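You operate a simulated robot arm through the tools that you are given. There is no shell and no other tool. Be economical: measure what you need, move in short steps, check, and stop when the job is done.

Carry out the task below with a simulated two-armed robot. There is one attempt and no reset: what you move stays moved.

TASK
Hold the key on the padded bench still and rub off its grime.
Fine: use paste on the pink pad; put the pad back and close the white tin. What is to be rubbed or washed off counts as gone when no trace of it is left.

It is judged by the outcome, as a careful person would: the job done as asked, and still so three seconds after it is handed in. It fails if anything else is knocked over, pushed out of place, dropped, spilled or broken.

THE ROBOT
Two 6-joint arms with two-finger grippers on one trunk, on a base that drives. Base frame: it is fixed to the floor where the robot stands at the start and does not move with it; the origin is under the middle of the robot, x ahead of it, y to its left, z up; the surface under the hand at the start is at about z = 0.806. Lengths are in m, angles in degrees, forces in N, time in s.
The left shoulder is at the start at [0.061, 0.143, 0.875], the right one opposite. With the tool pointing down near the work surface each hand reaches from about 0.3 to 0.72 m from the robot's upright axis, wherever it stands, measured 20 degrees to its own side. Places, roughly: top of the grey mat [0.6, -0.2, 0.8]. Payload 2.45 kg a hand.
Tool frame (each hand has its own): the origin (TCP) lies between the finger pads and is the grasp point; the fingertips stand 0.026 m ahead of it; z points along the fingers, y is the line along which they close. The gripper opens to 0.096 m. The gripper's body begins 0.069 m behind the TCP.
Orientation is that of the tool frame in the base frame, as a unit quaternion [w, x, y, z]. With the fingers straight down and closing along the base's y, the tool's x points along the base's -x, its y along +y and its z along -z.

THE INTERFACE
- The arms move only by the tool step_arm. It takes "left_increments", "right_increments" or both (then of equal length, played together; a hand with none holds still); each is a list of rows, each a list of 7 numbers: the shift along the tool's x, y, z in m, then the turn, a rotation vector about the tool's x, y, z in degrees, then the closure, from 0 (fully open) to 1 (shut). In form: [[x, y, z, wx, wy, wz, claw], ...]. A call has 1 to 8 rows; each row is the pose to reach, as a shift and turn from the pose commanded when the call began, along the tool's axes at that moment. Rows are played at 5 a second. More than 0.05 m and 8.6 degrees between two rows, or a gripper value outside its range, and nothing of the call is played. Where a pose cannot be reached the arm comes as near as it can. A force on the tool above 40 N (or 10 N above the force at the start of the call, whichever is more), or a blocked arm, ends the call early, and 0.2 s more pass. The fingers move at their own pace and stop on an object; they squeeze with about 33 N. The grip force told is the motor's: it shows also when the fingers shut on nothing. Time passes only in rows, and 0.2 s behind the last, so rows that repeat a pose let the fingers close. The reply holds the time, the measured pose of the TCP, the force on the tool along the base axes, the opening and the grip force, in the units named above and with some noise, with the torque about the TCP (base axes, N m) and any sound that the robot's microphone picked up.
- Cameras (640 x 400 px; columns grow to the right, rows downward): "scene" is now at [0.1449, -0.0177, 1.4751]; the picture's right is [-0.22, -0.98, 0.00], its down [-0.76, 0.17, -0.63] and it looks along [0.61, -0.14, -0.78] (base axes); focal length 276 px, centre (320, 200). "left" rides on the left gripper at [0.082, -0.003, -0.098] in its tool frame; the picture's right is [0.04, 1.00, 0.00], its down [-0.73, 0.03, -0.68] and it looks along [-0.68, 0.03, 0.73] (tool axes); focal length 256 px, centre (320, 200). "right" rides on the right gripper at [0.082, 0.003, -0.098] in its tool frame; the picture's right is [-0.04, 1.00, 0.00], its down [-0.73, -0.03, -0.68] and it looks along [-0.68, -0.03, 0.73] (tool axes); focal length 256 px, centre (320, 200). There is no depth. A picture from a camera that has moved, and an enlarged one, comes with that camera's place and axes in the base frame and with its lens. The place of the scene camera against the robot may be out by one fixed shift of up to 0.012 m in any direction.
- capture(camera): a new picture of that camera. No time passes.
- slide_trunk(by): slides the trunk up (or, below 0, down) by that many m; the arms and the scene camera ride with it, the base frame stays. It gives what a move gives, with no picture.
- steer(legs): drives the robot by 1 to 6 legs, each [ahead, turn to the left] in m and degrees, along the robot's own axes; the way and the turn of a leg run together, so that a leg with both is an arc; at most 1.5 m and 180 degrees a leg. The arms and the cameras ride along, it lands a little off, and it stops where it bumps. It gives what a move gives.
- aim_head(pan, tilt): turns the head with the scene camera to pan (to the left, within 86 degrees either way) and tilt (down, from -29 to 69), counted from straight ahead of the robot. It gives what a move gives.
- inspect(camera, box): a new picture of the part [left, top, right, bottom] of that camera's present view, enlarged. No time passes.
- close_job(): hands the job in; it is judged then, once.

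Work in short steps. Places have to be worked out from the pictures, the camera data and where the tool is seen: move nearer, look again, correct. Check each grasp and each placing, and mend what went wrong. You have 120 turns and 92 pictures in all, those below and enlarged ones among them. Open the grippers and draw the arms clear of the work before you hand the job in, unless the task says otherwise; then end with one line.

The tools are called after "Emit:" as name(argument=value, ...) on one line, values as JSON. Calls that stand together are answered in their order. step_arm: Moves the arms, as the interface text tells. Its arguments: {"type":"object","properties":{"left_increments":{"type":"array","items":{"type":"array","items":{"type":"number"}}},"right_increments":{"type":"array","items":{"type":"array","items":{"type":"number"}}}},"required":[]} The other tools are called the same way: slide_trunk (by) slides the trunk up or down; steer (legs) drives the base; aim_head (pan, tilt) turns the head that bears the scene camera; capture (camera) takes a picture; inspect (camera, box) takes an enlarged picture of a part of a camera's view; close_job () hands the job in.

At the start:

```text
clock: 0.0
left_position: [0.4846, 0.1425, 1.191]
left_tcp_rot: [0.0, 0.0, 1.0, 0.001]
left_wrist_force: [0.3, 0.5, 0.8]
left_torque: [-0.02, 0.02, 0.02]
left_finger_gap: 0.0958
left_gripper_force: 0.1
right_position: [0.4718, -0.301, 1.1424]
right_tcp_rot: [0.0, 0.0, 1.0, 0.0]
right_wrist_force: [-0.2, -0.1, 0.6]
right_torque: [0.01, 0.01, -0.01]
right_finger_gap: 0.0958
right_gripper_force: 0.0
trunk travel left (down, up): [-0.5, 0.09]
robot x, y, heading: [-0.0005, 0.0016, -0.0]
head pan, tilt: [-12.7, 51.0]
```

scene: 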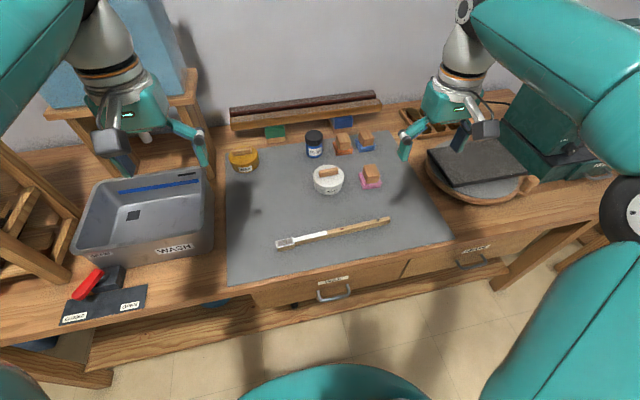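
right: 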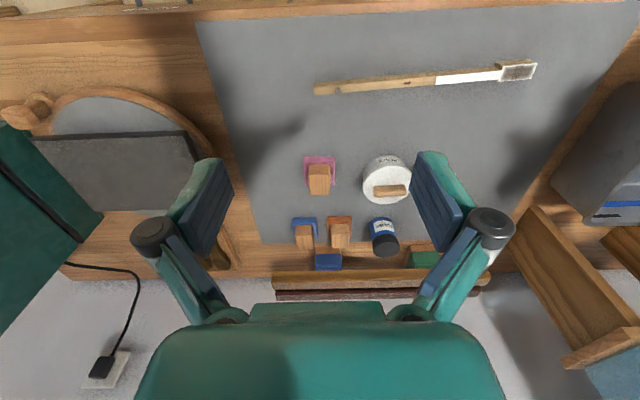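
left: 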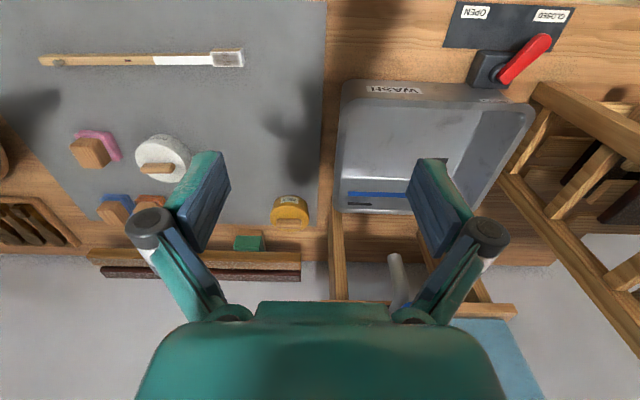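

I'll look closer at the scene to find the key, the padded bench and the tin.

Emit:
inspect(camera="scene", box=[220, 90, 420, 215])

Emit:
inspect(camera="scene", box=[380, 60, 640, 222])

Emit:
inspect(camera="scene", box=[220, 200, 460, 350])

```text
3.20 times, centred on (320, 152) of scene
camera zoom: at [0.1449, -0.0177, 1.4751], right [-0.22, -0.98, 0.0], down [-0.76, 0.17, -0.63], along [0.61, -0.14, -0.78], focal length 882 px, centre (320, 352)
```

zoom: 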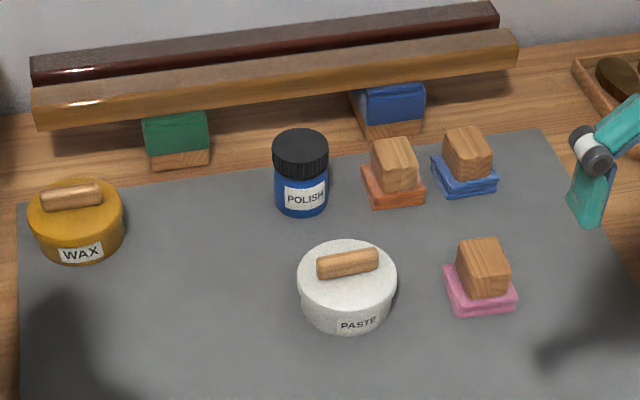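

```text
2.46 times, centred on (510, 141) of scene
camera zoom: at [0.1449, -0.0177, 1.4751], right [-0.22, -0.98, 0.0], down [-0.76, 0.17, -0.63], along [0.61, -0.14, -0.78], focal length 679 px, centre (-148, 345)
```

zoom: 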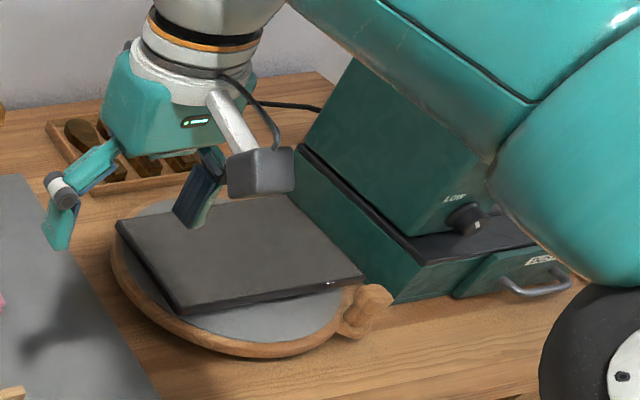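

```text
2.67 times, centred on (340, 275) of scene
camera zoom: at [0.1449, -0.0177, 1.4751], right [-0.22, -0.98, 0.0], down [-0.76, 0.17, -0.63], along [0.61, -0.14, -0.78], focal length 735 px, centre (267, 0)
```

zoom: 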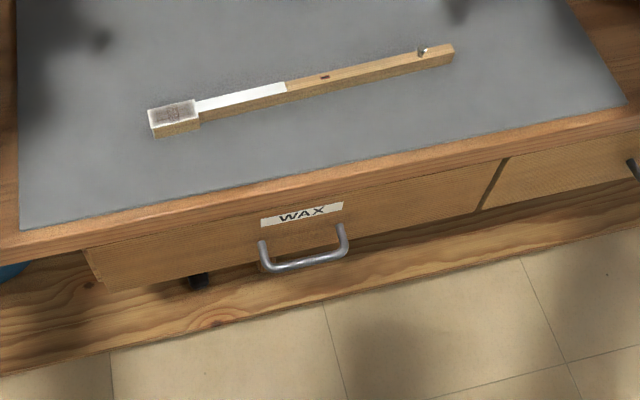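

The key is a wooden piano key on the grey mat. I'll zoom in on it to find the grime.

Emit:
inspect(camera="scene", box=[265, 210, 345, 260])

Emit:
inspect(camera="right", box=[300, 40, 560, 202])

Emit:
inspect(camera="scene", box=[340, 200, 420, 250])

```text
8.00 times, centred on (305, 235) of scene
camera zoom: at [0.1449, -0.0177, 1.4751], right [-0.22, -0.98, 0.0], down [-0.76, 0.17, -0.63], along [0.61, -0.14, -0.78], focal length 2206 px, centre (440, -80)
```

zoom: 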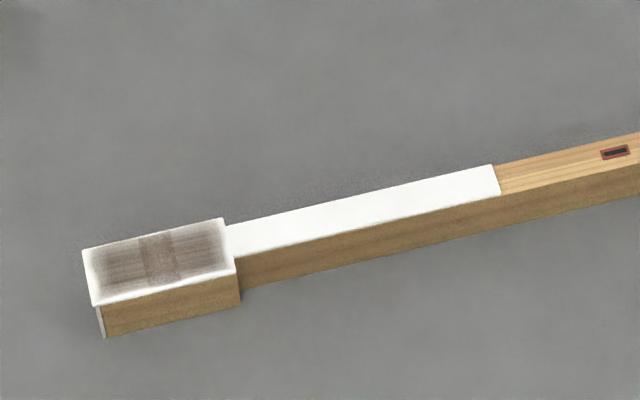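

```text
2.46 times, centred on (430, 121) of right
camera zoom: at [0.3906, -0.2974, 1.2402], right [0.04, 1.0, 0.0], down [0.73, -0.03, 0.68], along [0.68, -0.03, -0.73], focal length 630 px, centre (49, 394)
```

zoom: 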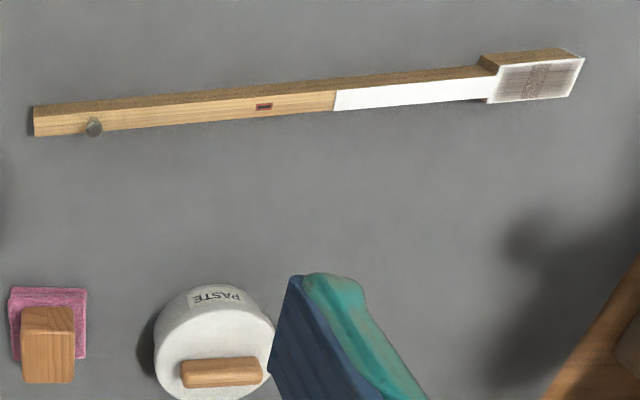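

```text
8.00 times, centred on (380, 225) of scene
camera zoom: at [0.1449, -0.0177, 1.4751], right [-0.22, -0.98, 0.0], down [-0.76, 0.17, -0.63], along [0.61, -0.14, -0.78], focal length 2206 px, centre (-160, 0)
```

zoom: 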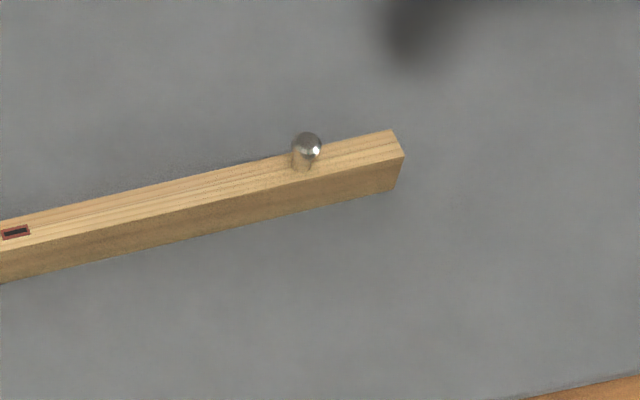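

The grime is on the white head of the key near (0.53, 0.0). The tail is at about (0.55, -0.31), the paste tin at about (0.73, -0.18) and the pink pad at about (0.73, -0.32). I plan to hold the tail with the right hand and rub with the left, so the base should move right and a bit ahead. First I'll check the clearances.

Emit:
aim_head(pan=-30, tilt=69)

Emit:
capture(camera="scene")

Emit:
aim_head(pan=-60, tilt=30)

Emit:
capture(camera="scene")

```text
clock: 0.8
left_position: [0.483, 0.1415, 1.1899]
left_tcp_rot: [0.0, 0.0, 1.0, 0.0]
left_wrist_force: [0.2, 0.5, 0.0]
left_torque: [-0.02, 0.0, 0.01]
left_finger_gap: 0.0962
left_gripper_force: 0.0
right_position: [0.472, -0.3006, 1.1427]
right_tcp_rot: [0.0, -0.001, 1.0, 0.0]
right_wrist_force: [0.0, 0.1, 0.5]
right_torque: [-0.03, 0.0, 0.01]
right_finger_gap: 0.0958
right_gripper_force: 0.0
trunk travel left (down, up): [-0.5, 0.09]
robot x, y, heading: [-0.001, -0.0032, 0.2]
head pan, tilt: [-30.0, 68.8]
```

```text
82 pictures are left
camera scene: at [0.1191, -0.029, 1.4546], right [-0.5, -0.87, 0.0], down [-0.81, 0.47, -0.36], along [0.31, -0.18, -0.93], focal length 276 px, centre (320, 200)
```

scene: 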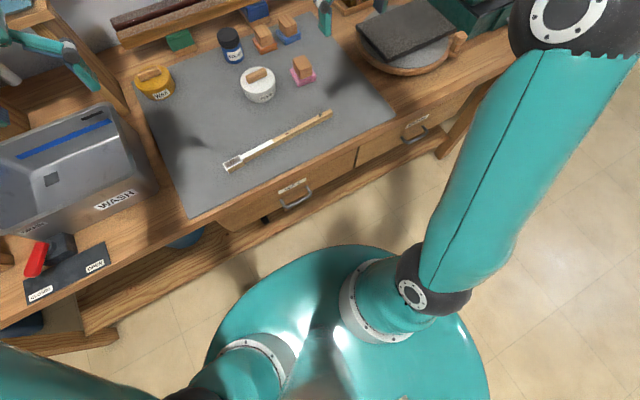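

```text
clock: 1.9
left_position: [0.4818, 0.1426, 1.1889]
left_tcp_rot: [0.0, 0.0, 1.0, 0.0]
left_wrist_force: [-0.1, 0.8, -0.1]
left_torque: [0.0, 0.01, -0.01]
left_finger_gap: 0.096
left_gripper_force: 0.0
right_position: [0.4726, -0.2994, 1.1428]
right_tcp_rot: [0.001, 0.001, 1.0, -0.001]
right_wrist_force: [0.7, 0.6, -1.1]
right_torque: [-0.01, 0.0, 0.03]
right_finger_gap: 0.0961
right_gripper_force: 0.0
trunk travel left (down, up): [-0.5, 0.09]
robot x, y, heading: [-0.0037, 0.0025, -0.1]
head pan, tilt: [-60.0, 30.0]
```

```text
81 pictures are left
camera scene: at [0.1159, -0.0794, 1.5059], right [-0.87, -0.5, 0.0], down [-0.25, 0.43, -0.87], along [0.43, -0.75, -0.5], focal length 276 px, centre (320, 200)
```

scene: 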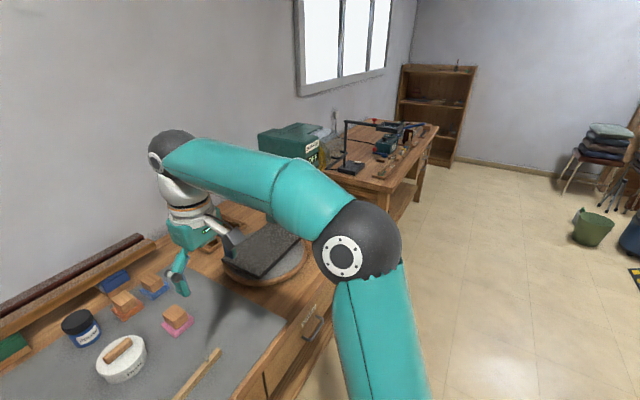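

The body front is about 0.18 m short of the table edge and the floor is clear. I'll draw the right hand inboard and raise it. Then I'll back off, shift right by about 0.26 m and end about 0.1 m further ahead.

Emit:
step_arm(right_increments=[[0, 0.03, -0.02, 0, 0, 0, 0], [0, 0.07, -0.04, 0, 0, 0, 0], [0, 0.1, -0.06, 0, 0, 0, 0]])

Emit:
steer(legs=[[-0.35, 0], [0, -40], [0.4, 0], [0, 40], [0.13, 0]])

Emit:
aim_head(pan=10, tilt=55)

Emit:
capture(camera="scene")

Emit:
capture(camera="left")

```text
clock: 2.7
left_position: [0.4836, 0.1433, 1.1897]
left_tcp_rot: [0.0, -0.001, 1.0, -0.001]
left_wrist_force: [-0.2, -0.2, -0.3]
left_torque: [-0.03, 0.03, 0.0]
left_finger_gap: 0.0955
left_gripper_force: 0.0
right_position: [0.4721, -0.2, 1.2048]
right_tcp_rot: [-0.001, 0.0, 1.0, 0.0]
right_wrist_force: [-0.6, 0.2, 0.5]
right_torque: [0.02, -0.01, -0.01]
right_finger_gap: 0.0961
right_gripper_force: 0.1
trunk travel left (down, up): [-0.5, 0.09]
robot x, y, heading: [-0.0019, 0.0027, -0.1]
head pan, tilt: [-60.0, 30.0]
```

```text
clock: 12.2
left_position: [0.5697, -0.0907, 1.189]
left_tcp_rot: [-0.002, -0.014, 1.0, -0.001]
left_wrist_force: [-0.1, 0.8, 0.6]
left_torque: [-0.04, 0.04, 0.01]
left_finger_gap: 0.0961
left_gripper_force: 0.0
right_position: [0.5671, -0.4357, 1.203]
right_tcp_rot: [-0.002, -0.013, 1.0, 0.0]
right_wrist_force: [0.8, 0.8, -0.3]
right_torque: [-0.07, 0.07, 0.02]
right_finger_gap: 0.0959
right_gripper_force: 0.0
trunk travel left (down, up): [-0.5, 0.09]
robot x, y, heading: [0.0871, -0.2579, 1.3]
head pan, tilt: [-60.0, 30.0]
```

```text
clock: 13.6
left_position: [0.5665, -0.093, 1.1908]
left_tcp_rot: [-0.002, -0.014, 1.0, 0.0]
left_wrist_force: [-0.2, 0.1, 0.0]
left_torque: [0.01, -0.01, -0.03]
left_finger_gap: 0.0961
left_gripper_force: 0.2
right_position: [0.5656, -0.4365, 1.2047]
right_tcp_rot: [-0.001, -0.014, 1.0, 0.0]
right_wrist_force: [-0.5, -0.5, -0.7]
right_torque: [0.01, 0.0, 0.0]
right_finger_gap: 0.096
right_gripper_force: 0.1
trunk travel left (down, up): [-0.5, 0.09]
robot x, y, heading: [0.0895, -0.2592, 1.4]
head pan, tilt: [10.0, 55.0]
```

```text
80 pictures are left
camera scene: at [0.2294, -0.2453, 1.4699], right [0.2, -0.98, 0.0], down [-0.8, -0.16, -0.57], along [0.56, 0.11, -0.82], focal length 276 px, centre (320, 200)
```

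scene: 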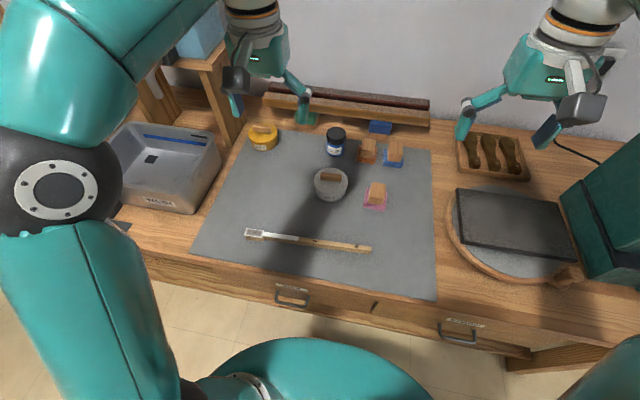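

```text
79 pictures are left
camera left: at [0.4868, -0.0981, 1.2901], right [-0.07, 1.0, 0.0], down [0.73, 0.05, 0.68], along [0.68, 0.05, -0.73], focal length 256 px, centre (320, 200)
```

left: 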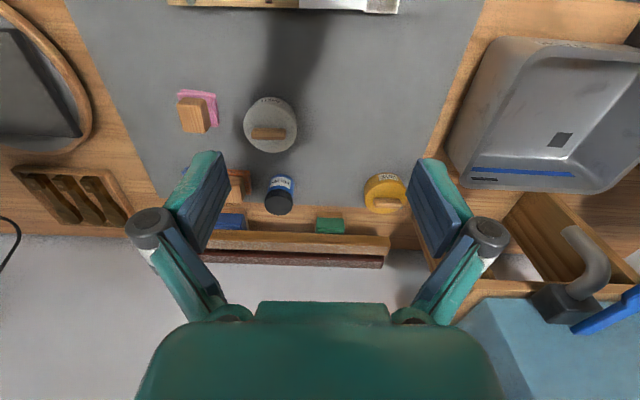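

The robot now stands at about (0.09, -0.26) with everything in reach. The tin handle looks to be near (0.72, -0.175) and the pad near (0.70, -0.31). I'll bring the left hand above the tin for a closer look.

Emit:
step_arm(left_increments=[[-0.022, -0.015, 0.032, 0, 0, 0, 0], [-0.044, -0.029, 0.064, 0, 0, 0, 0], [-0.066, -0.044, 0.096, 0, 0, 0, 0], [-0.088, -0.058, 0.127, 0, 0, 0, 0], [-0.11, -0.073, 0.159, 0, 0, 0, 0], [-0.131, -0.087, 0.19, 0, 0, 0, 0]])

Emit:
capture(camera="left")

```text
clock: 15.0
left_position: [0.7028, -0.1778, 0.9973]
left_tcp_rot: [-0.001, -0.014, 1.0, 0.0]
left_wrist_force: [0.0, -0.3, 0.7]
left_torque: [-0.01, -0.01, -0.02]
left_finger_gap: 0.0962
left_gripper_force: 0.2
right_position: [0.566, -0.4369, 1.2031]
right_tcp_rot: [-0.002, -0.014, 1.0, 0.0]
right_wrist_force: [1.0, 0.0, -0.6]
right_torque: [0.03, 0.04, 0.02]
right_finger_gap: 0.0962
right_gripper_force: 0.1
trunk travel left (down, up): [-0.5, 0.09]
robot x, y, heading: [0.089, -0.26, 1.4]
head pan, tilt: [10.0, 55.0]
```

```text
78 pictures are left
camera left: at [0.6226, -0.1825, 1.098], right [-0.07, 1.0, 0.0], down [0.73, 0.05, 0.68], along [0.68, 0.05, -0.74], focal length 256 px, centre (320, 200)
```

left: 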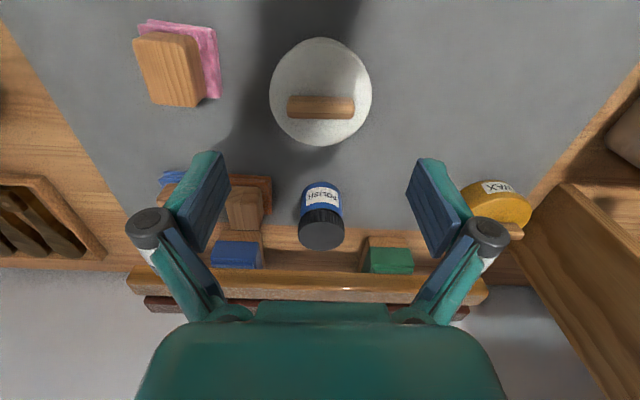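

Triangulating gives the handle at about (0.717, -0.174) with its top near z 0.87, and the pad block at about (0.70, -0.308) with its top near 0.855. I'll turn the left hand 90° so the fingers close across the handle, starting with half the turn.

Emit:
step_arm(left_increments=[[-0.002, 0, 0, 0, 0, 7.5, 0], [-0.005, 0.001, 0, 0, 0, 15, 0], [-0.008, 0.002, 0, 0, 0, 22.5, 0.1], [-0.01, 0.003, 0, 0, 0, 30, 0.2], [-0.012, 0.004, 0, 0, 0, 37.5, 0.3], [-0.014, 0.004, 0, 0, 0, 45, 0.4]])

Emit:
step_arm(left_increments=[[0, 0, 0, 0, 0, 7.5, 0.45], [0, 0, 0, 0, 0, 15, 0.45], [0, 0, 0, 0, 0, 22.5, 0.45], [0, 0, 0, 0, 0, 30, 0.45], [0, 0, 0, 0, 0, 37.5, 0.45], [0, 0, 0, 0, 0, 45, 0.45], [0, 0, 0.02, 0, 0, 45, 0.45], [0, 0, 0.04, 0, 0, 45, 0.45]])

Emit:
capture(camera="left")

```text
clock: 16.4
left_position: [0.7142, -0.171, 0.9989]
left_tcp_rot: [-0.001, 0.371, 0.929, 0.0]
left_wrist_force: [-0.3, 0.6, -0.1]
left_torque: [0.0, -0.01, -0.02]
left_finger_gap: 0.0575
left_gripper_force: 0.0
right_position: [0.5661, -0.4375, 1.2031]
right_tcp_rot: [-0.001, -0.014, 1.0, 0.0]
right_wrist_force: [0.3, -0.4, 0.3]
right_torque: [0.0, 0.01, -0.02]
right_finger_gap: 0.0959
right_gripper_force: 0.0
trunk travel left (down, up): [-0.5, 0.09]
robot x, y, heading: [0.0873, -0.2622, 1.5]
head pan, tilt: [10.0, 55.0]
```

```text
clock: 18.2
left_position: [0.713, -0.172, 0.9596]
left_tcp_rot: [0.0, 0.697, 0.717, -0.001]
left_wrist_force: [0.4, 0.6, -0.3]
left_torque: [0.01, 0.0, 0.01]
left_finger_gap: 0.0528
left_gripper_force: 0.0
right_position: [0.5663, -0.4369, 1.2038]
right_tcp_rot: [0.0, -0.014, 1.0, 0.0]
right_wrist_force: [-0.7, -0.3, 0.2]
right_torque: [0.0, -0.03, 0.03]
right_finger_gap: 0.0962
right_gripper_force: 0.1
trunk travel left (down, up): [-0.5, 0.09]
robot x, y, heading: [0.086, -0.2606, 1.6]
head pan, tilt: [10.0, 55.0]
```

```text
77 pictures are left
camera left: at [0.708, -0.0894, 1.0597], right [1.0, 0.07, 0.0], down [0.05, -0.73, 0.68], along [0.04, -0.68, -0.73], focal length 256 px, centre (320, 200)
```

left: 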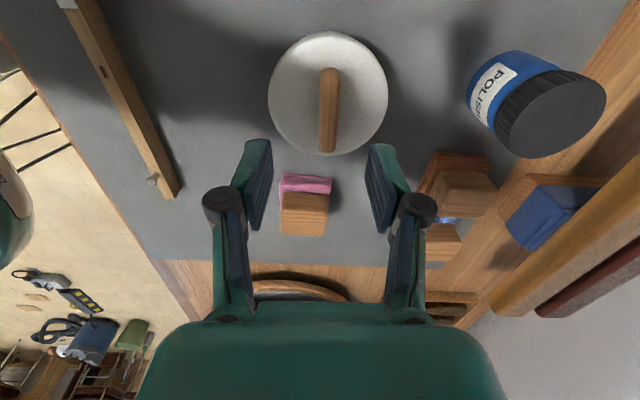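

The handle is centred near (0.719, -0.175) and runs along y, with the left fingers straddling it. I'll centre the hand and lower it until the fingertips are just above the lid.

Emit:
step_arm(left_increments=[[-0.004, 0.006, 0.02, 0, 0, 0, 0.45], [-0.004, 0.006, 0.04, 0, 0, 0, 0.45], [-0.004, 0.006, 0.055, 0, 0, 0, 0.45], [-0.004, 0.006, 0.066, 0, 0, 0, 0.45]])

Emit:
capture(camera="left")

Emit:
inspect(camera="scene", box=[260, 110, 440, 222])

```text
clock: 19.2
left_position: [0.7206, -0.1751, 0.8932]
left_tcp_rot: [0.0, 0.698, 0.716, -0.001]
left_wrist_force: [0.0, -0.5, 0.5]
left_torque: [0.01, -0.01, -0.03]
left_finger_gap: 0.0527
left_gripper_force: 0.0
right_position: [0.5649, -0.4376, 1.2044]
right_tcp_rot: [-0.001, -0.014, 1.0, 0.0]
right_wrist_force: [-0.1, 0.2, 0.7]
right_torque: [-0.01, 0.0, -0.01]
right_finger_gap: 0.0961
right_gripper_force: 0.1
trunk travel left (down, up): [-0.5, 0.09]
robot x, y, heading: [0.0863, -0.2591, 1.2]
head pan, tilt: [10.0, 55.0]
```

```text
76 pictures are left
camera left: at [0.7151, -0.0937, 0.9936], right [1.0, 0.07, 0.0], down [0.05, -0.73, 0.68], along [0.05, -0.68, -0.73], focal length 256 px, centre (320, 200)
```

left: 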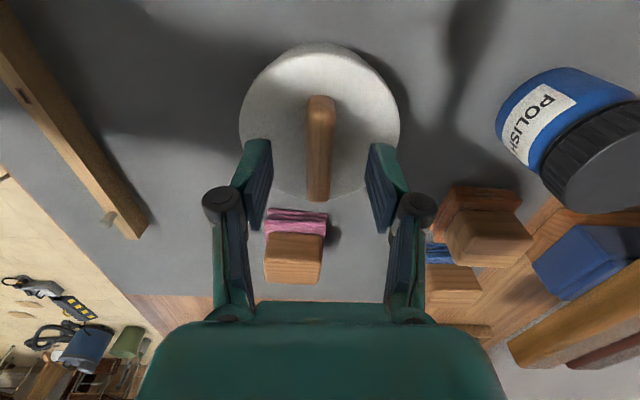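

```text
3.56 times, centred on (350, 166) of scene
camera zoom: at [0.2294, -0.2453, 1.4699], right [0.2, -0.98, 0.0], down [-0.8, -0.16, -0.57], along [0.56, 0.11, -0.82], focal length 980 px, centre (213, 321)
```

zoom: 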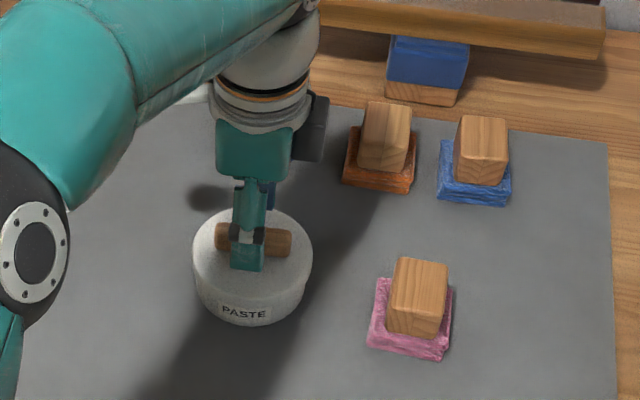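

The fingers straddle the middle of the handle. I'll lower slowly, feeling for the lid.

Emit:
step_arm(left_increments=[[0, 0, 0.003, 0, 0, 0, 0.45], [0, 0, 0.006, 0, 0, 0, 0.45], [0, 0, 0.008, 0, 0, 0, 0.45]])

Emit:
inspect(camera="left", box=[200, 30, 440, 230])

```text
clock: 20.0
left_position: [0.7211, -0.1755, 0.8864]
left_tcp_rot: [-0.001, 0.697, 0.717, -0.001]
left_wrist_force: [-0.1, 0.9, 0.1]
left_torque: [0.0, -0.06, -0.02]
left_finger_gap: 0.0527
left_gripper_force: 0.0
right_position: [0.5653, -0.4374, 1.2042]
right_tcp_rot: [-0.001, -0.014, 1.0, 0.0]
right_wrist_force: [-0.1, 0.0, -0.6]
right_torque: [-0.01, 0.02, -0.01]
right_finger_gap: 0.096
right_gripper_force: 0.2
trunk travel left (down, up): [-0.5, 0.09]
robot x, y, heading: [0.089, -0.2612, 1.5]
head pan, tilt: [10.0, 55.0]
```

```text
2.00 times, centred on (320, 130) of left
camera zoom: at [0.7155, -0.0935, 0.9857], right [1.0, 0.07, 0.0], down [0.05, -0.73, 0.68], along [0.04, -0.68, -0.73], focal length 512 px, centre (320, 340)
```

zoom: 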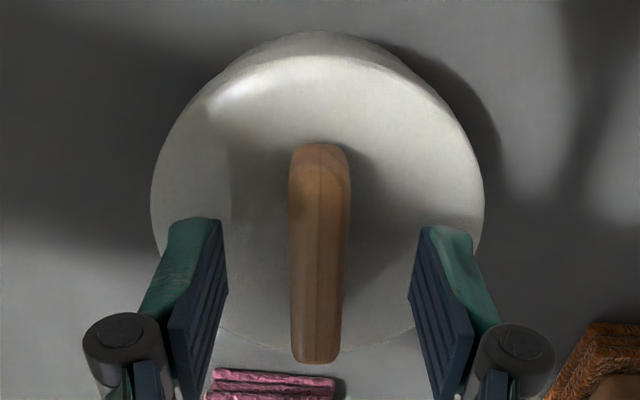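

No contact yet. I'll close the fingers on the handle at this height and read the gap.

Emit:
step_arm(left_increments=[[0, 0, 0.001, 0, 0, 0, 0.8], [0, 0, 0.001, 0, 0, 0, 1], [0, 0, 0.001, 0, 0, 0, 1], [0, 0, 0.001, 0, 0, 0, 1]])

Emit:
inspect(camera="left", box=[200, 30, 440, 230])

```text
clock: 21.0
left_position: [0.721, -0.1758, 0.8849]
left_tcp_rot: [-0.001, 0.697, 0.717, -0.001]
left_wrist_force: [0.2, 0.2, 0.2]
left_torque: [0.0, 0.02, -0.01]
left_finger_gap: 0.0141
left_gripper_force: 32.8
right_position: [0.5644, -0.4363, 1.2036]
right_tcp_rot: [0.0, -0.014, 1.0, 0.0]
right_wrist_force: [-0.1, 0.0, -0.3]
right_torque: [-0.01, -0.04, 0.03]
right_finger_gap: 0.096
right_gripper_force: 0.1
trunk travel left (down, up): [-0.5, 0.09]
robot x, y, heading: [0.089, -0.262, 1.3]
head pan, tilt: [10.0, 55.0]
heard: snap
```

```text
2.00 times, centred on (320, 130) of left
camera zoom: at [0.7156, -0.094, 0.9848], right [1.0, 0.07, 0.0], down [0.05, -0.73, 0.68], along [0.04, -0.68, -0.73], focal length 512 px, centre (320, 340)
```

zoom: 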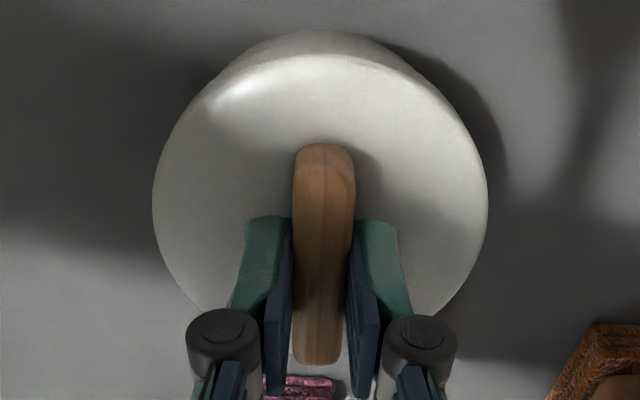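

The handle is gripped with a 14 mm gap, and I heard a snap. I'll lift slowly while watching the force.

Emit:
step_arm(left_increments=[[0, 0, -0.005, 0, 0, 0, 1], [0, 0, -0.01, 0, 0, 0, 1], [0, 0, -0.02, 0, 0, 0, 1], [0, 0, -0.035, 0, 0, 0, 1]])

Emit:
capture(camera="scene")

```text
clock: 22.0
left_position: [0.7193, -0.1766, 0.9205]
left_tcp_rot: [0.0, 0.697, 0.717, 0.0]
left_wrist_force: [0.8, -0.7, -0.3]
left_torque: [0.02, 0.03, 0.01]
left_finger_gap: 0.014
left_gripper_force: 33.0
right_position: [0.565, -0.4374, 1.2047]
right_tcp_rot: [-0.002, -0.014, 1.0, -0.001]
right_wrist_force: [0.1, -0.2, 0.5]
right_torque: [0.01, 0.01, 0.03]
right_finger_gap: 0.0961
right_gripper_force: 0.1
trunk travel left (down, up): [-0.5, 0.09]
robot x, y, heading: [0.0877, -0.2587, 1.5]
head pan, tilt: [10.0, 55.0]
```

```text
72 pictures are left
camera scene: at [0.2293, -0.2454, 1.4699], right [0.2, -0.98, 0.0], down [-0.8, -0.16, -0.57], along [0.56, 0.11, -0.82], focal length 276 px, centre (320, 200)
```

scene: 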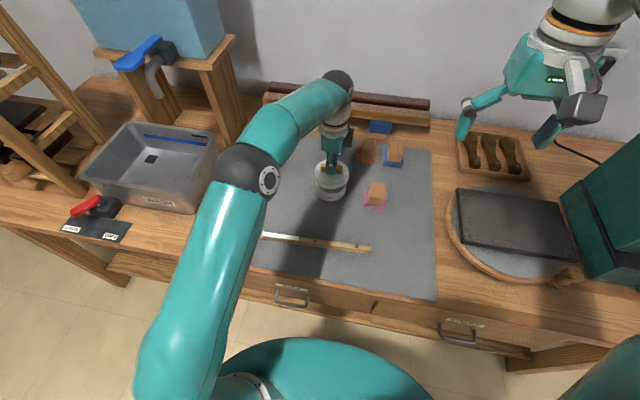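

The lid seems to have lifted freely. I'll check it, then move it to a free spot on the mat at about (0.70, -0.05).

Emit:
step_arm(left_increments=[[0.015, 0, -0.03, 0, 0, 0, 1], [0.06, -0.005, -0.04, 0, 0, 0, 1], [0.1, -0.012, -0.04, 0, 0, 0, 1], [0.126, -0.017, -0.04, 0, 0, 0, 1]])

Emit:
inspect(camera="scene", box=[240, 100, 400, 200])

```text
clock: 23.0
left_position: [0.7007, -0.0487, 0.9586]
left_tcp_rot: [0.0, 0.698, 0.716, 0.0]
left_wrist_force: [-0.1, -1.0, -0.8]
left_torque: [0.01, -0.01, -0.01]
left_finger_gap: 0.0141
left_gripper_force: 33.0
right_position: [0.5648, -0.4365, 1.2049]
right_tcp_rot: [-0.001, -0.014, 1.0, -0.001]
right_wrist_force: [-0.2, 0.2, 0.2]
right_torque: [-0.03, 0.01, 0.04]
right_finger_gap: 0.0958
right_gripper_force: 0.0
trunk travel left (down, up): [-0.5, 0.09]
robot x, y, heading: [0.088, -0.2595, 1.6]
head pan, tilt: [10.0, 55.0]
```

```text
4.00 times, centred on (320, 150) of scene
camera zoom: at [0.2294, -0.2448, 1.4699], right [0.2, -0.98, 0.0], down [-0.8, -0.16, -0.57], along [0.56, 0.11, -0.82], focal length 1103 px, centre (320, 400)
```

zoom: 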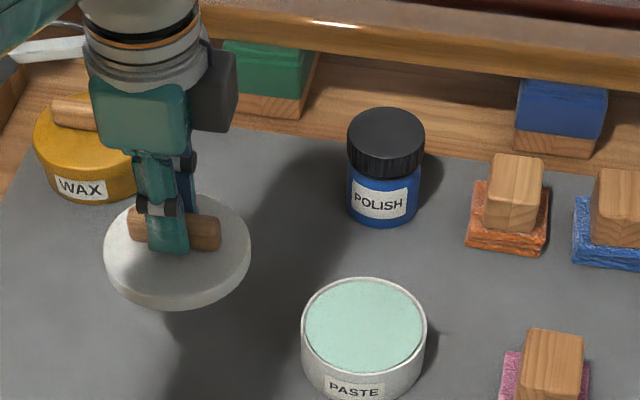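

The lid is off and the pale green paste is exposed. I'll lower the lid onto the mat, slowing near the bottom.

Emit:
step_arm(left_increments=[[0, 0, 0.04, 0, 0, 0, 1], [0, 0, 0.075, 0, 0, 0, 1], [0, 0, 0.095, 0, 0, 0, 1], [0, 0, 0.1, 0, 0, 0, 1], [0, 0, 0.103, 0, 0, 0, 1], [0, 0, 0.106, 0, 0, 0, 1]])

Emit:
inspect(camera="scene", box=[240, 120, 340, 220])

```text
clock: 24.4
left_position: [0.6988, -0.0502, 0.854]
left_tcp_rot: [-0.001, 0.697, 0.717, -0.001]
left_wrist_force: [0.1, -0.9, 0.3]
left_torque: [0.01, 0.01, 0.01]
left_finger_gap: 0.0142
left_gripper_force: 32.9
right_position: [0.5658, -0.4368, 1.2036]
right_tcp_rot: [-0.001, -0.015, 1.0, 0.0]
right_wrist_force: [-1.1, 0.3, -0.1]
right_torque: [-0.02, 0.02, -0.02]
right_finger_gap: 0.0958
right_gripper_force: 0.0
trunk travel left (down, up): [-0.5, 0.09]
robot x, y, heading: [0.0845, -0.2545, 1.6]
head pan, tilt: [10.0, 55.0]
```

```text
4.00 times, centred on (290, 170) of scene
camera zoom: at [0.2295, -0.2453, 1.4699], right [0.2, -0.98, 0.0], down [-0.8, -0.16, -0.57], along [0.56, 0.11, -0.82], focal length 1103 px, centre (440, 320)
```

zoom: 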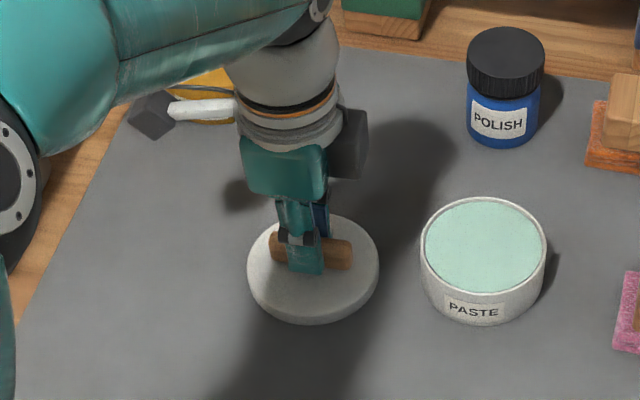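

The lid is nearly down. I'll go on in 1.5 mm steps until it touches.

Emit:
step_arm(left_increments=[[0, 0, 0.002, 0, 0, 0, 1], [0, 0, 0.0035, 0, 0, 0, 1], [0, 0, 0.005, 0, 0, 0, 1], [0, 0, 0.0065, 0, 0, 0, 1]])

```text
clock: 25.4
left_position: [0.6988, -0.0511, 0.8528]
left_tcp_rot: [0.002, 0.697, 0.717, 0.002]
left_wrist_force: [-4.5, 2.4, 26.7]
left_torque: [-0.12, 0.15, -0.03]
left_finger_gap: 0.0137
left_gripper_force: 33.4
right_position: [0.5617, -0.4366, 1.2062]
right_tcp_rot: [0.0, -0.014, 1.0, 0.0]
right_wrist_force: [-0.2, 0.1, -0.3]
right_torque: [0.02, 0.0, 0.01]
right_finger_gap: 0.096
right_gripper_force: 0.1
trunk travel left (down, up): [-0.5, 0.09]
robot x, y, heading: [0.0882, -0.2641, 1.3]
head pan, tilt: [10.0, 55.0]
```

The lid touched down at TCP z of about 0.853. I'll relieve the push, open, and rise clear.

Emit:
step_arm(left_increments=[[0, 0, -0.003, 0, 0, 0, 1], [0, 0, -0.0055, 0, 0, 0, 1], [0, 0, -0.0055, 0, 0, 0, 0.6], [0, 0, -0.0055, 0, 0, 0, 0.4], [0, 0, -0.03, 0, 0, 0, 0.4], [0, 0, -0.07, 0, 0, 0, 0.4], [0, 0, -0.12, 0, 0, 0, 0.4]])

Emit:
inspect(camera="scene", box=[240, 120, 400, 220])

Emit:
capture(camera="left")

```text
clock: 27.0
left_position: [0.6979, -0.0509, 0.9702]
left_tcp_rot: [-0.001, 0.698, 0.716, -0.001]
left_wrist_force: [-0.5, -0.8, -0.1]
left_torque: [0.02, -0.03, 0.03]
left_finger_gap: 0.0577
left_gripper_force: 0.1
right_position: [0.564, -0.4377, 1.2038]
right_tcp_rot: [0.0, -0.014, 1.0, 0.0]
right_wrist_force: [-0.2, 0.5, -0.6]
right_torque: [-0.01, -0.01, 0.01]
right_finger_gap: 0.096
right_gripper_force: 0.1
trunk travel left (down, up): [-0.5, 0.09]
robot x, y, heading: [0.085, -0.2604, 1.3]
head pan, tilt: [10.0, 55.0]
```

```text
4.00 times, centred on (320, 170) of scene
camera zoom: at [0.2284, -0.2456, 1.47], right [0.2, -0.98, 0.0], down [-0.8, -0.16, -0.57], along [0.56, 0.11, -0.82], focal length 1103 px, centre (320, 320)
```

zoom: 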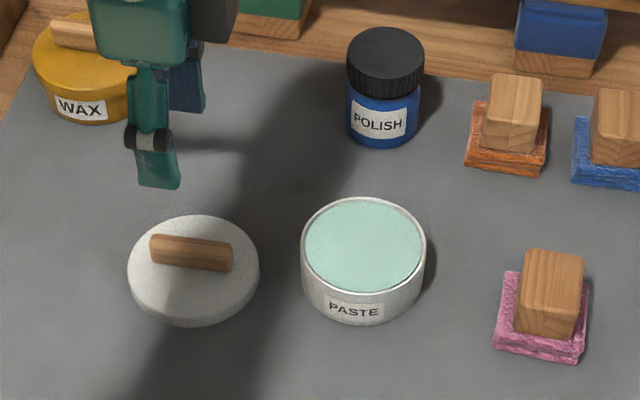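

```text
68 pictures are left
camera left: at [0.6925, 0.031, 1.0697], right [1.0, 0.07, 0.0], down [0.05, -0.73, 0.68], along [0.04, -0.68, -0.73], focal length 256 px, centre (320, 200)
```

left: 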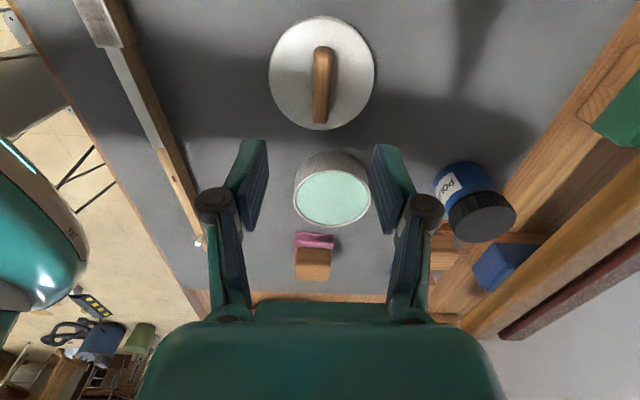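

The lid lies flat on the mat and the tin is open and upright. I'll move the right hand outboard for room and bring the left hand above the pink pad.

Emit:
step_arm(left_increments=[[-0.04, -0.001, 0, 0, 0, 0, 0.4], [-0.085, -0.002, 0, 0, 0, 0, 0.3], [-0.13, -0.002, 0, 0, 0, 0, 0.2], [-0.175, -0.003, 0, 0, 0, 0, 0.2], [-0.22, -0.004, 0.005, 0, 0, 0, 0.2], [-0.257, -0.004, 0.01, 0, 0, 0, 0.2]], right_increments=[[0, -0.03, 0, 0, 0, 0, 0], [0, -0.06, 0, 0, 0, 0, 0], [0, -0.08, 0, 0, 0, 0, 0], [0, -0.08, 0, 0, 0, 0, 0], [0, -0.08, 0, 0, 0, 0, 0], [0, -0.08, 0, 0, 0, 0, 0]])

Emit:
capture(camera="left")

Emit:
capture(camera="scene")

```text
clock: 28.4
left_position: [0.6947, -0.3047, 0.9556]
left_tcp_rot: [0.0, 0.698, 0.716, 0.0]
left_wrist_force: [0.7, 0.7, -0.2]
left_torque: [0.03, -0.01, -0.02]
left_finger_gap: 0.0766
left_gripper_force: 0.0
left hand out of reach, approached as far as the arm can: row 6
right_position: [0.5685, -0.5168, 1.2035]
right_tcp_rot: [-0.001, -0.015, 1.0, 0.001]
right_wrist_force: [-0.5, 0.3, -0.1]
right_torque: [0.01, -0.04, -0.02]
right_finger_gap: 0.0959
right_gripper_force: 0.0
trunk travel left (down, up): [-0.5, 0.09]
robot x, y, heading: [0.085, -0.2588, 1.5]
head pan, tilt: [10.0, 55.0]
```

```text
67 pictures are left
camera left: at [0.6901, -0.2231, 1.0566], right [1.0, 0.07, 0.0], down [0.05, -0.73, 0.68], along [0.04, -0.68, -0.73], focal length 256 px, centre (320, 200)
```

left: 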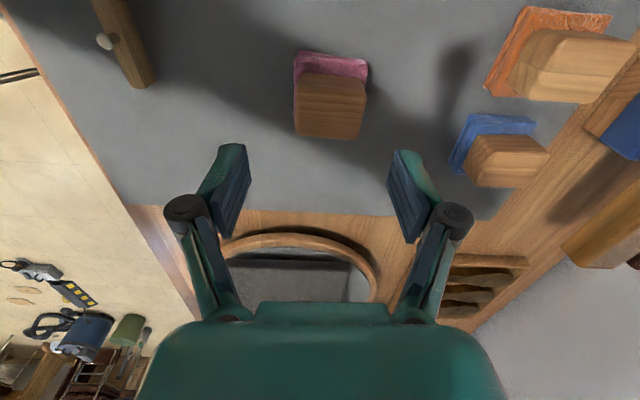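

```text
66 pictures are left
camera scene: at [0.2288, -0.2454, 1.47], right [0.2, -0.98, 0.0], down [-0.8, -0.16, -0.57], along [0.56, 0.11, -0.82], focal length 276 px, centre (320, 200)
```

scene: 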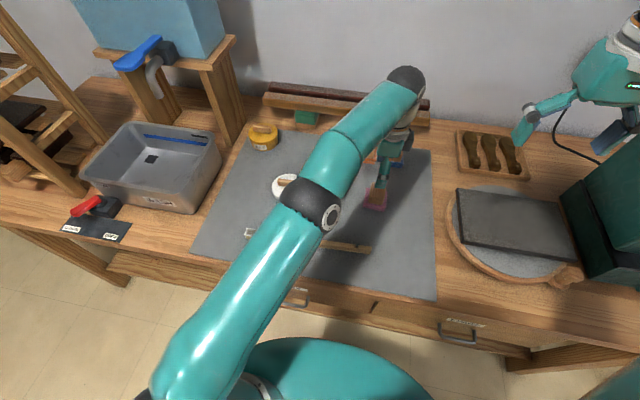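

The left arm is at its limit here, so I'll drive the base 4 cm further ahead and look again. The hands are well above everything.

Emit:
steer(legs=[[0.045, 0]])

Emit:
capture(camera="left")

```text
clock: 29.3
left_position: [0.7436, -0.3038, 0.9547]
left_tcp_rot: [-0.002, 0.698, 0.717, -0.001]
left_wrist_force: [0.9, 0.3, -0.4]
left_torque: [-0.04, 0.07, -0.01]
left_finger_gap: 0.0769
left_gripper_force: 0.0
right_position: [0.6189, -0.5139, 1.2018]
right_tcp_rot: [-0.003, -0.014, 1.0, 0.0]
right_wrist_force: [0.9, -0.4, -0.9]
right_torque: [0.0, 0.07, 0.0]
right_finger_gap: 0.096
right_gripper_force: 0.2
trunk travel left (down, up): [-0.5, 0.09]
robot x, y, heading: [0.1336, -0.26, 1.6]
head pan, tilt: [10.0, 55.0]
```

```text
65 pictures are left
camera left: at [0.739, -0.2212, 1.0545], right [1.0, 0.07, 0.0], down [0.05, -0.73, 0.68], along [0.04, -0.68, -0.73], focal length 256 px, centre (320, 200)
```

left: 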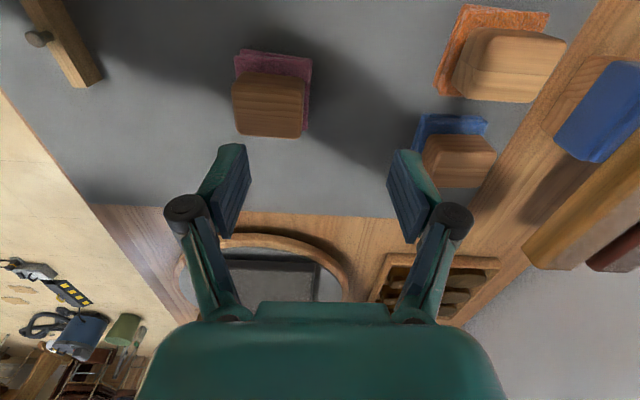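

The pad block is at (0.702, -0.308). I'll move above it, align by a small turn, and look before lowering further.

Emit:
step_arm(left_increments=[[-0.002, -0.02, 0, 0, 0, 2, 0.2], [-0.003, -0.0417, 0, 0, 0, 4, 0.2], [-0.003, -0.0417, 0.03, 0, 0, 4, 0.2], [-0.003, -0.0417, 0.05, 0, 0, 4, 0.2]])

Emit:
inspect(camera="left", box=[160, 20, 480, 220])

```text
clock: 30.3
left_position: [0.6994, -0.3076, 0.9062]
left_tcp_rot: [0.0, 0.722, 0.692, 0.0]
left_wrist_force: [0.3, 0.4, -0.4]
left_torque: [0.01, 0.03, 0.04]
left_finger_gap: 0.0769
left_gripper_force: 0.1
right_position: [0.6142, -0.5135, 1.2048]
right_tcp_rot: [0.0, -0.015, 1.0, 0.0]
right_wrist_force: [-0.1, -0.9, 0.4]
right_torque: [0.0, 0.04, 0.0]
right_finger_gap: 0.0958
right_gripper_force: 0.1
trunk travel left (down, up): [-0.5, 0.09]
robot x, y, heading: [0.1334, -0.2578, 1.5]
head pan, tilt: [10.0, 55.0]
```

```text
2.00 times, centred on (320, 120) of left
camera zoom: at [0.7004, -0.2252, 1.0054], right [1.0, 0.0, 0.0], down [0.0, -0.73, 0.68], along [0.0, -0.68, -0.73], focal length 512 px, centre (320, 360)
```

zoom: 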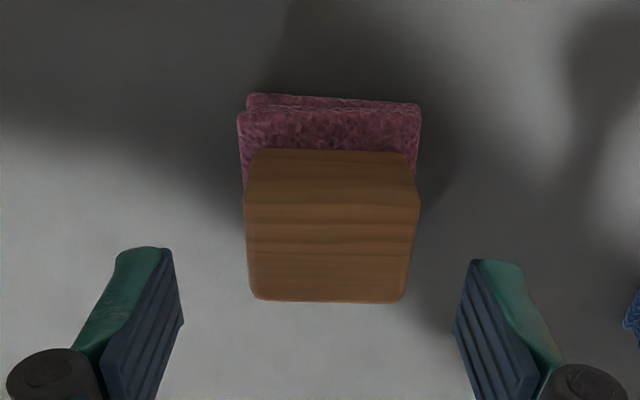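

A closer reading puts the block about 42 mm wide, with its top nearer z 0.885 and its centre at (0.703, -0.296). I'll correct by +4 mm in x and +11 mm in y and lower to TCP z of about 0.865.

Emit:
step_arm(left_increments=[[0.011, 0.004, 0, 0, 0, 0, 0.2], [0.011, 0.004, 0.02, 0, 0, 0, 0.2]])

Emit:
inspect(camera="left", box=[160, 50, 480, 250])

Emit:
inspect(camera="scene", box=[300, 110, 460, 210])

```text
clock: 30.9
left_position: [0.7036, -0.2944, 0.8848]
left_tcp_rot: [-0.002, 0.722, 0.692, -0.001]
left_wrist_force: [0.3, -0.4, 0.3]
left_torque: [-0.02, 0.03, 0.01]
left_finger_gap: 0.0769
left_gripper_force: 0.0
right_position: [0.6152, -0.5145, 1.2049]
right_tcp_rot: [-0.002, -0.014, 1.0, 0.0]
right_wrist_force: [-0.5, -0.2, -0.2]
right_torque: [-0.02, -0.01, 0.02]
right_finger_gap: 0.0963
right_gripper_force: 0.0
trunk travel left (down, up): [-0.5, 0.09]
robot x, y, heading: [0.1359, -0.2588, 1.6]
head pan, tilt: [10.0, 55.0]
```

```text
2.00 times, centred on (320, 150) of left
camera zoom: at [0.7046, -0.2137, 0.9847], right [1.0, 0.0, 0.0], down [0.0, -0.73, 0.68], along [0.0, -0.68, -0.73], focal length 512 px, centre (320, 300)
```

zoom: 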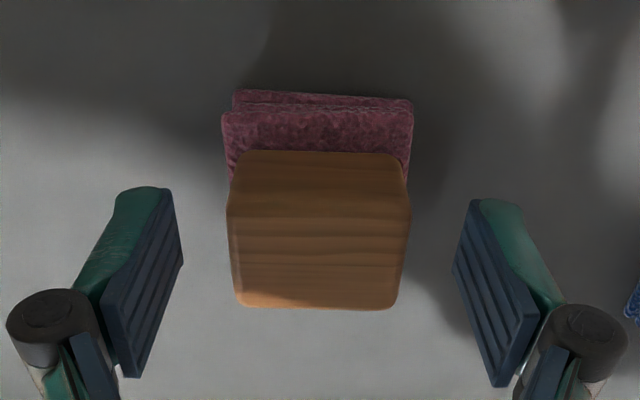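

```text
4.00 times, centred on (380, 160) of scene
camera zoom: at [0.2756, -0.2444, 1.4699], right [0.2, -0.98, 0.0], down [-0.8, -0.16, -0.57], along [0.56, 0.11, -0.82], focal length 1103 px, centre (80, 360)
```

zoom: 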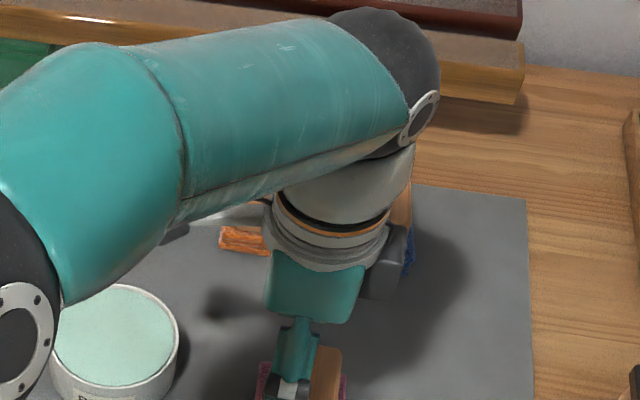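

A second triangulation gives the block top at z of about 0.875 and the centre at y of about -0.303, which agrees with the scene view. I'll shift -8 mm in y, lower to about 0.857 and close.

Emit:
step_arm(left_increments=[[-0.008, 0, 0.005, 0, 0, 0, 0.2], [-0.008, 0, 0.018, 0, 0, 0, 0.2], [-0.008, 0, 0.028, 0, 0, 0, 0.2], [-0.008, 0, 0.028, 0, 0, 0, 0.6], [-0.008, 0, 0.028, 0, 0, 0, 1], [-0.008, 0, 0.028, 0, 0, 0, 1], [-0.008, 0, 0.028, 0, 0, 0, 1]])

Emit:
inspect(camera="left", box=[160, 50, 480, 250])

```text
clock: 32.5
left_position: [0.7036, -0.3032, 0.86]
left_tcp_rot: [-0.001, 0.722, 0.692, -0.001]
left_wrist_force: [0.1, 0.5, 1.3]
left_torque: [-0.02, 0.06, 0.03]
left_finger_gap: 0.0531
left_gripper_force: 32.7
right_position: [0.6149, -0.5142, 1.2043]
right_tcp_rot: [-0.001, -0.014, 1.0, 0.0]
right_wrist_force: [0.6, 0.8, 0.1]
right_torque: [0.04, 0.0, 0.03]
right_finger_gap: 0.0959
right_gripper_force: 0.0
trunk travel left (down, up): [-0.5, 0.09]
robot x, y, heading: [0.1318, -0.2584, 1.3]
head pan, tilt: [10.0, 55.0]
```

```text
2.00 times, centred on (320, 150) of left
camera zoom: at [0.7048, -0.2221, 0.9592], right [1.0, 0.0, 0.0], down [0.0, -0.73, 0.68], along [0.0, -0.68, -0.73], focal length 512 px, centre (320, 300)
```

zoom: 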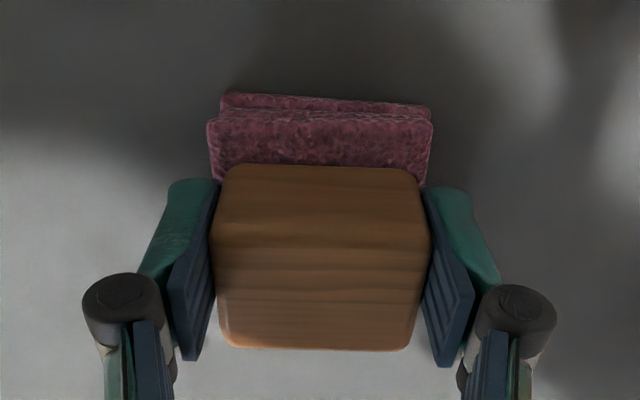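

The gap reads 53 mm, so the block is larger than that estimate: its top is near 0.857 and its centre at y of about -0.317. I'm off-centre, so I'll open, shift -13 mm in y, go 6 mm deeper and grip again.

Emit:
step_arm(left_increments=[[0, 0, 0, 0, 0, 0, 0.25], [0, 0, 0, 0, 0, 0, 0.25], [-0.007, 0, 0, 0, 0, 0, 0.25], [-0.013, 0, 0.003, 0, 0, 0, 0.25], [-0.013, 0, 0.007, 0, 0, 0, 0.25], [-0.013, 0, 0.007, 0, 0, 0, 1], [-0.013, 0, 0.007, 0, 0, 0, 1], [-0.013, 0, 0.007, 0, 0, 0, 1]])

Emit:
inspect(camera="left", box=[160, 50, 480, 250])

```text
clock: 34.3
left_position: [0.7046, -0.3173, 0.8528]
left_tcp_rot: [0.001, 0.722, 0.692, 0.0]
left_wrist_force: [0.8, -0.3, 1.5]
left_torque: [-0.02, -0.1, -0.02]
left_finger_gap: 0.053
left_gripper_force: 33.2
right_position: [0.614, -0.5144, 1.2029]
right_tcp_rot: [-0.001, -0.014, 1.0, 0.001]
right_wrist_force: [-0.3, -0.3, -0.4]
right_torque: [0.0, -0.02, 0.02]
right_finger_gap: 0.096
right_gripper_force: 0.1
trunk travel left (down, up): [-0.5, 0.09]
robot x, y, heading: [0.1329, -0.2593, 1.5]
head pan, tilt: [10.0, 55.0]
```

```text
2.00 times, centred on (320, 150) of left
camera zoom: at [0.7048, -0.2357, 0.9518], right [1.0, 0.0, 0.0], down [0.0, -0.73, 0.68], along [0.0, -0.68, -0.73], focal length 512 px, centre (320, 300)
```

zoom: 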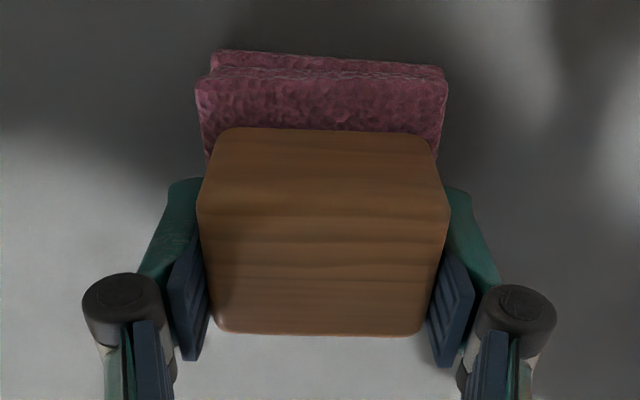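

The grip is now well centred. Pad home is TCP (0.704, -0.317, 0.853). I'll lift and carry it over the tin.

Emit:
step_arm(left_increments=[[0, 0, -0.015, 0, 0, 0, 1], [0, 0, -0.05, 0, 0, 0, 1], [0, 0, -0.085, 0, 0, 0, 1], [0.045, 0.003, -0.085, 0, 0, 0, 1], [0.09, 0.007, -0.085, 0, 0, 0, 1], [0.1426, 0.0104, -0.085, 0, 0, 0, 1]])

Emit:
capture(camera="left")

Emit:
inspect(camera="scene", box=[240, 110, 440, 235])

```text
refused: row 6 steps farther than a row can; nothing moved
```

```text
59 pictures are left
camera left: at [0.7048, -0.2357, 0.9518], right [1.0, 0.0, 0.0], down [0.0, -0.73, 0.68], along [0.0, -0.68, -0.73], focal length 256 px, centre (320, 200)
```

left: 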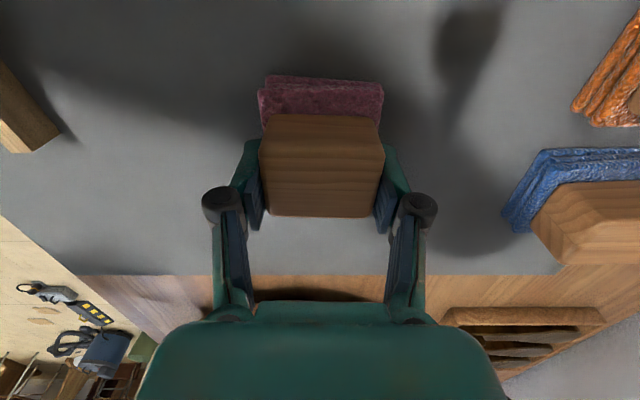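

```text
3.20 times, centred on (340, 172) of scene
camera zoom: at [0.2751, -0.2442, 1.47], right [0.2, -0.98, 0.0], down [-0.8, -0.16, -0.57], along [0.56, 0.11, -0.82], focal length 882 px, centre (256, 288)
```

zoom: 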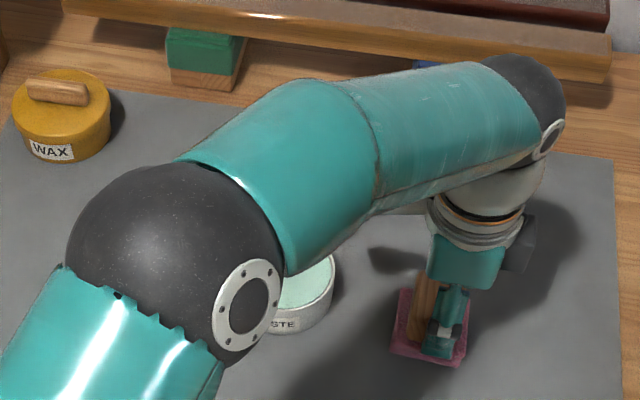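

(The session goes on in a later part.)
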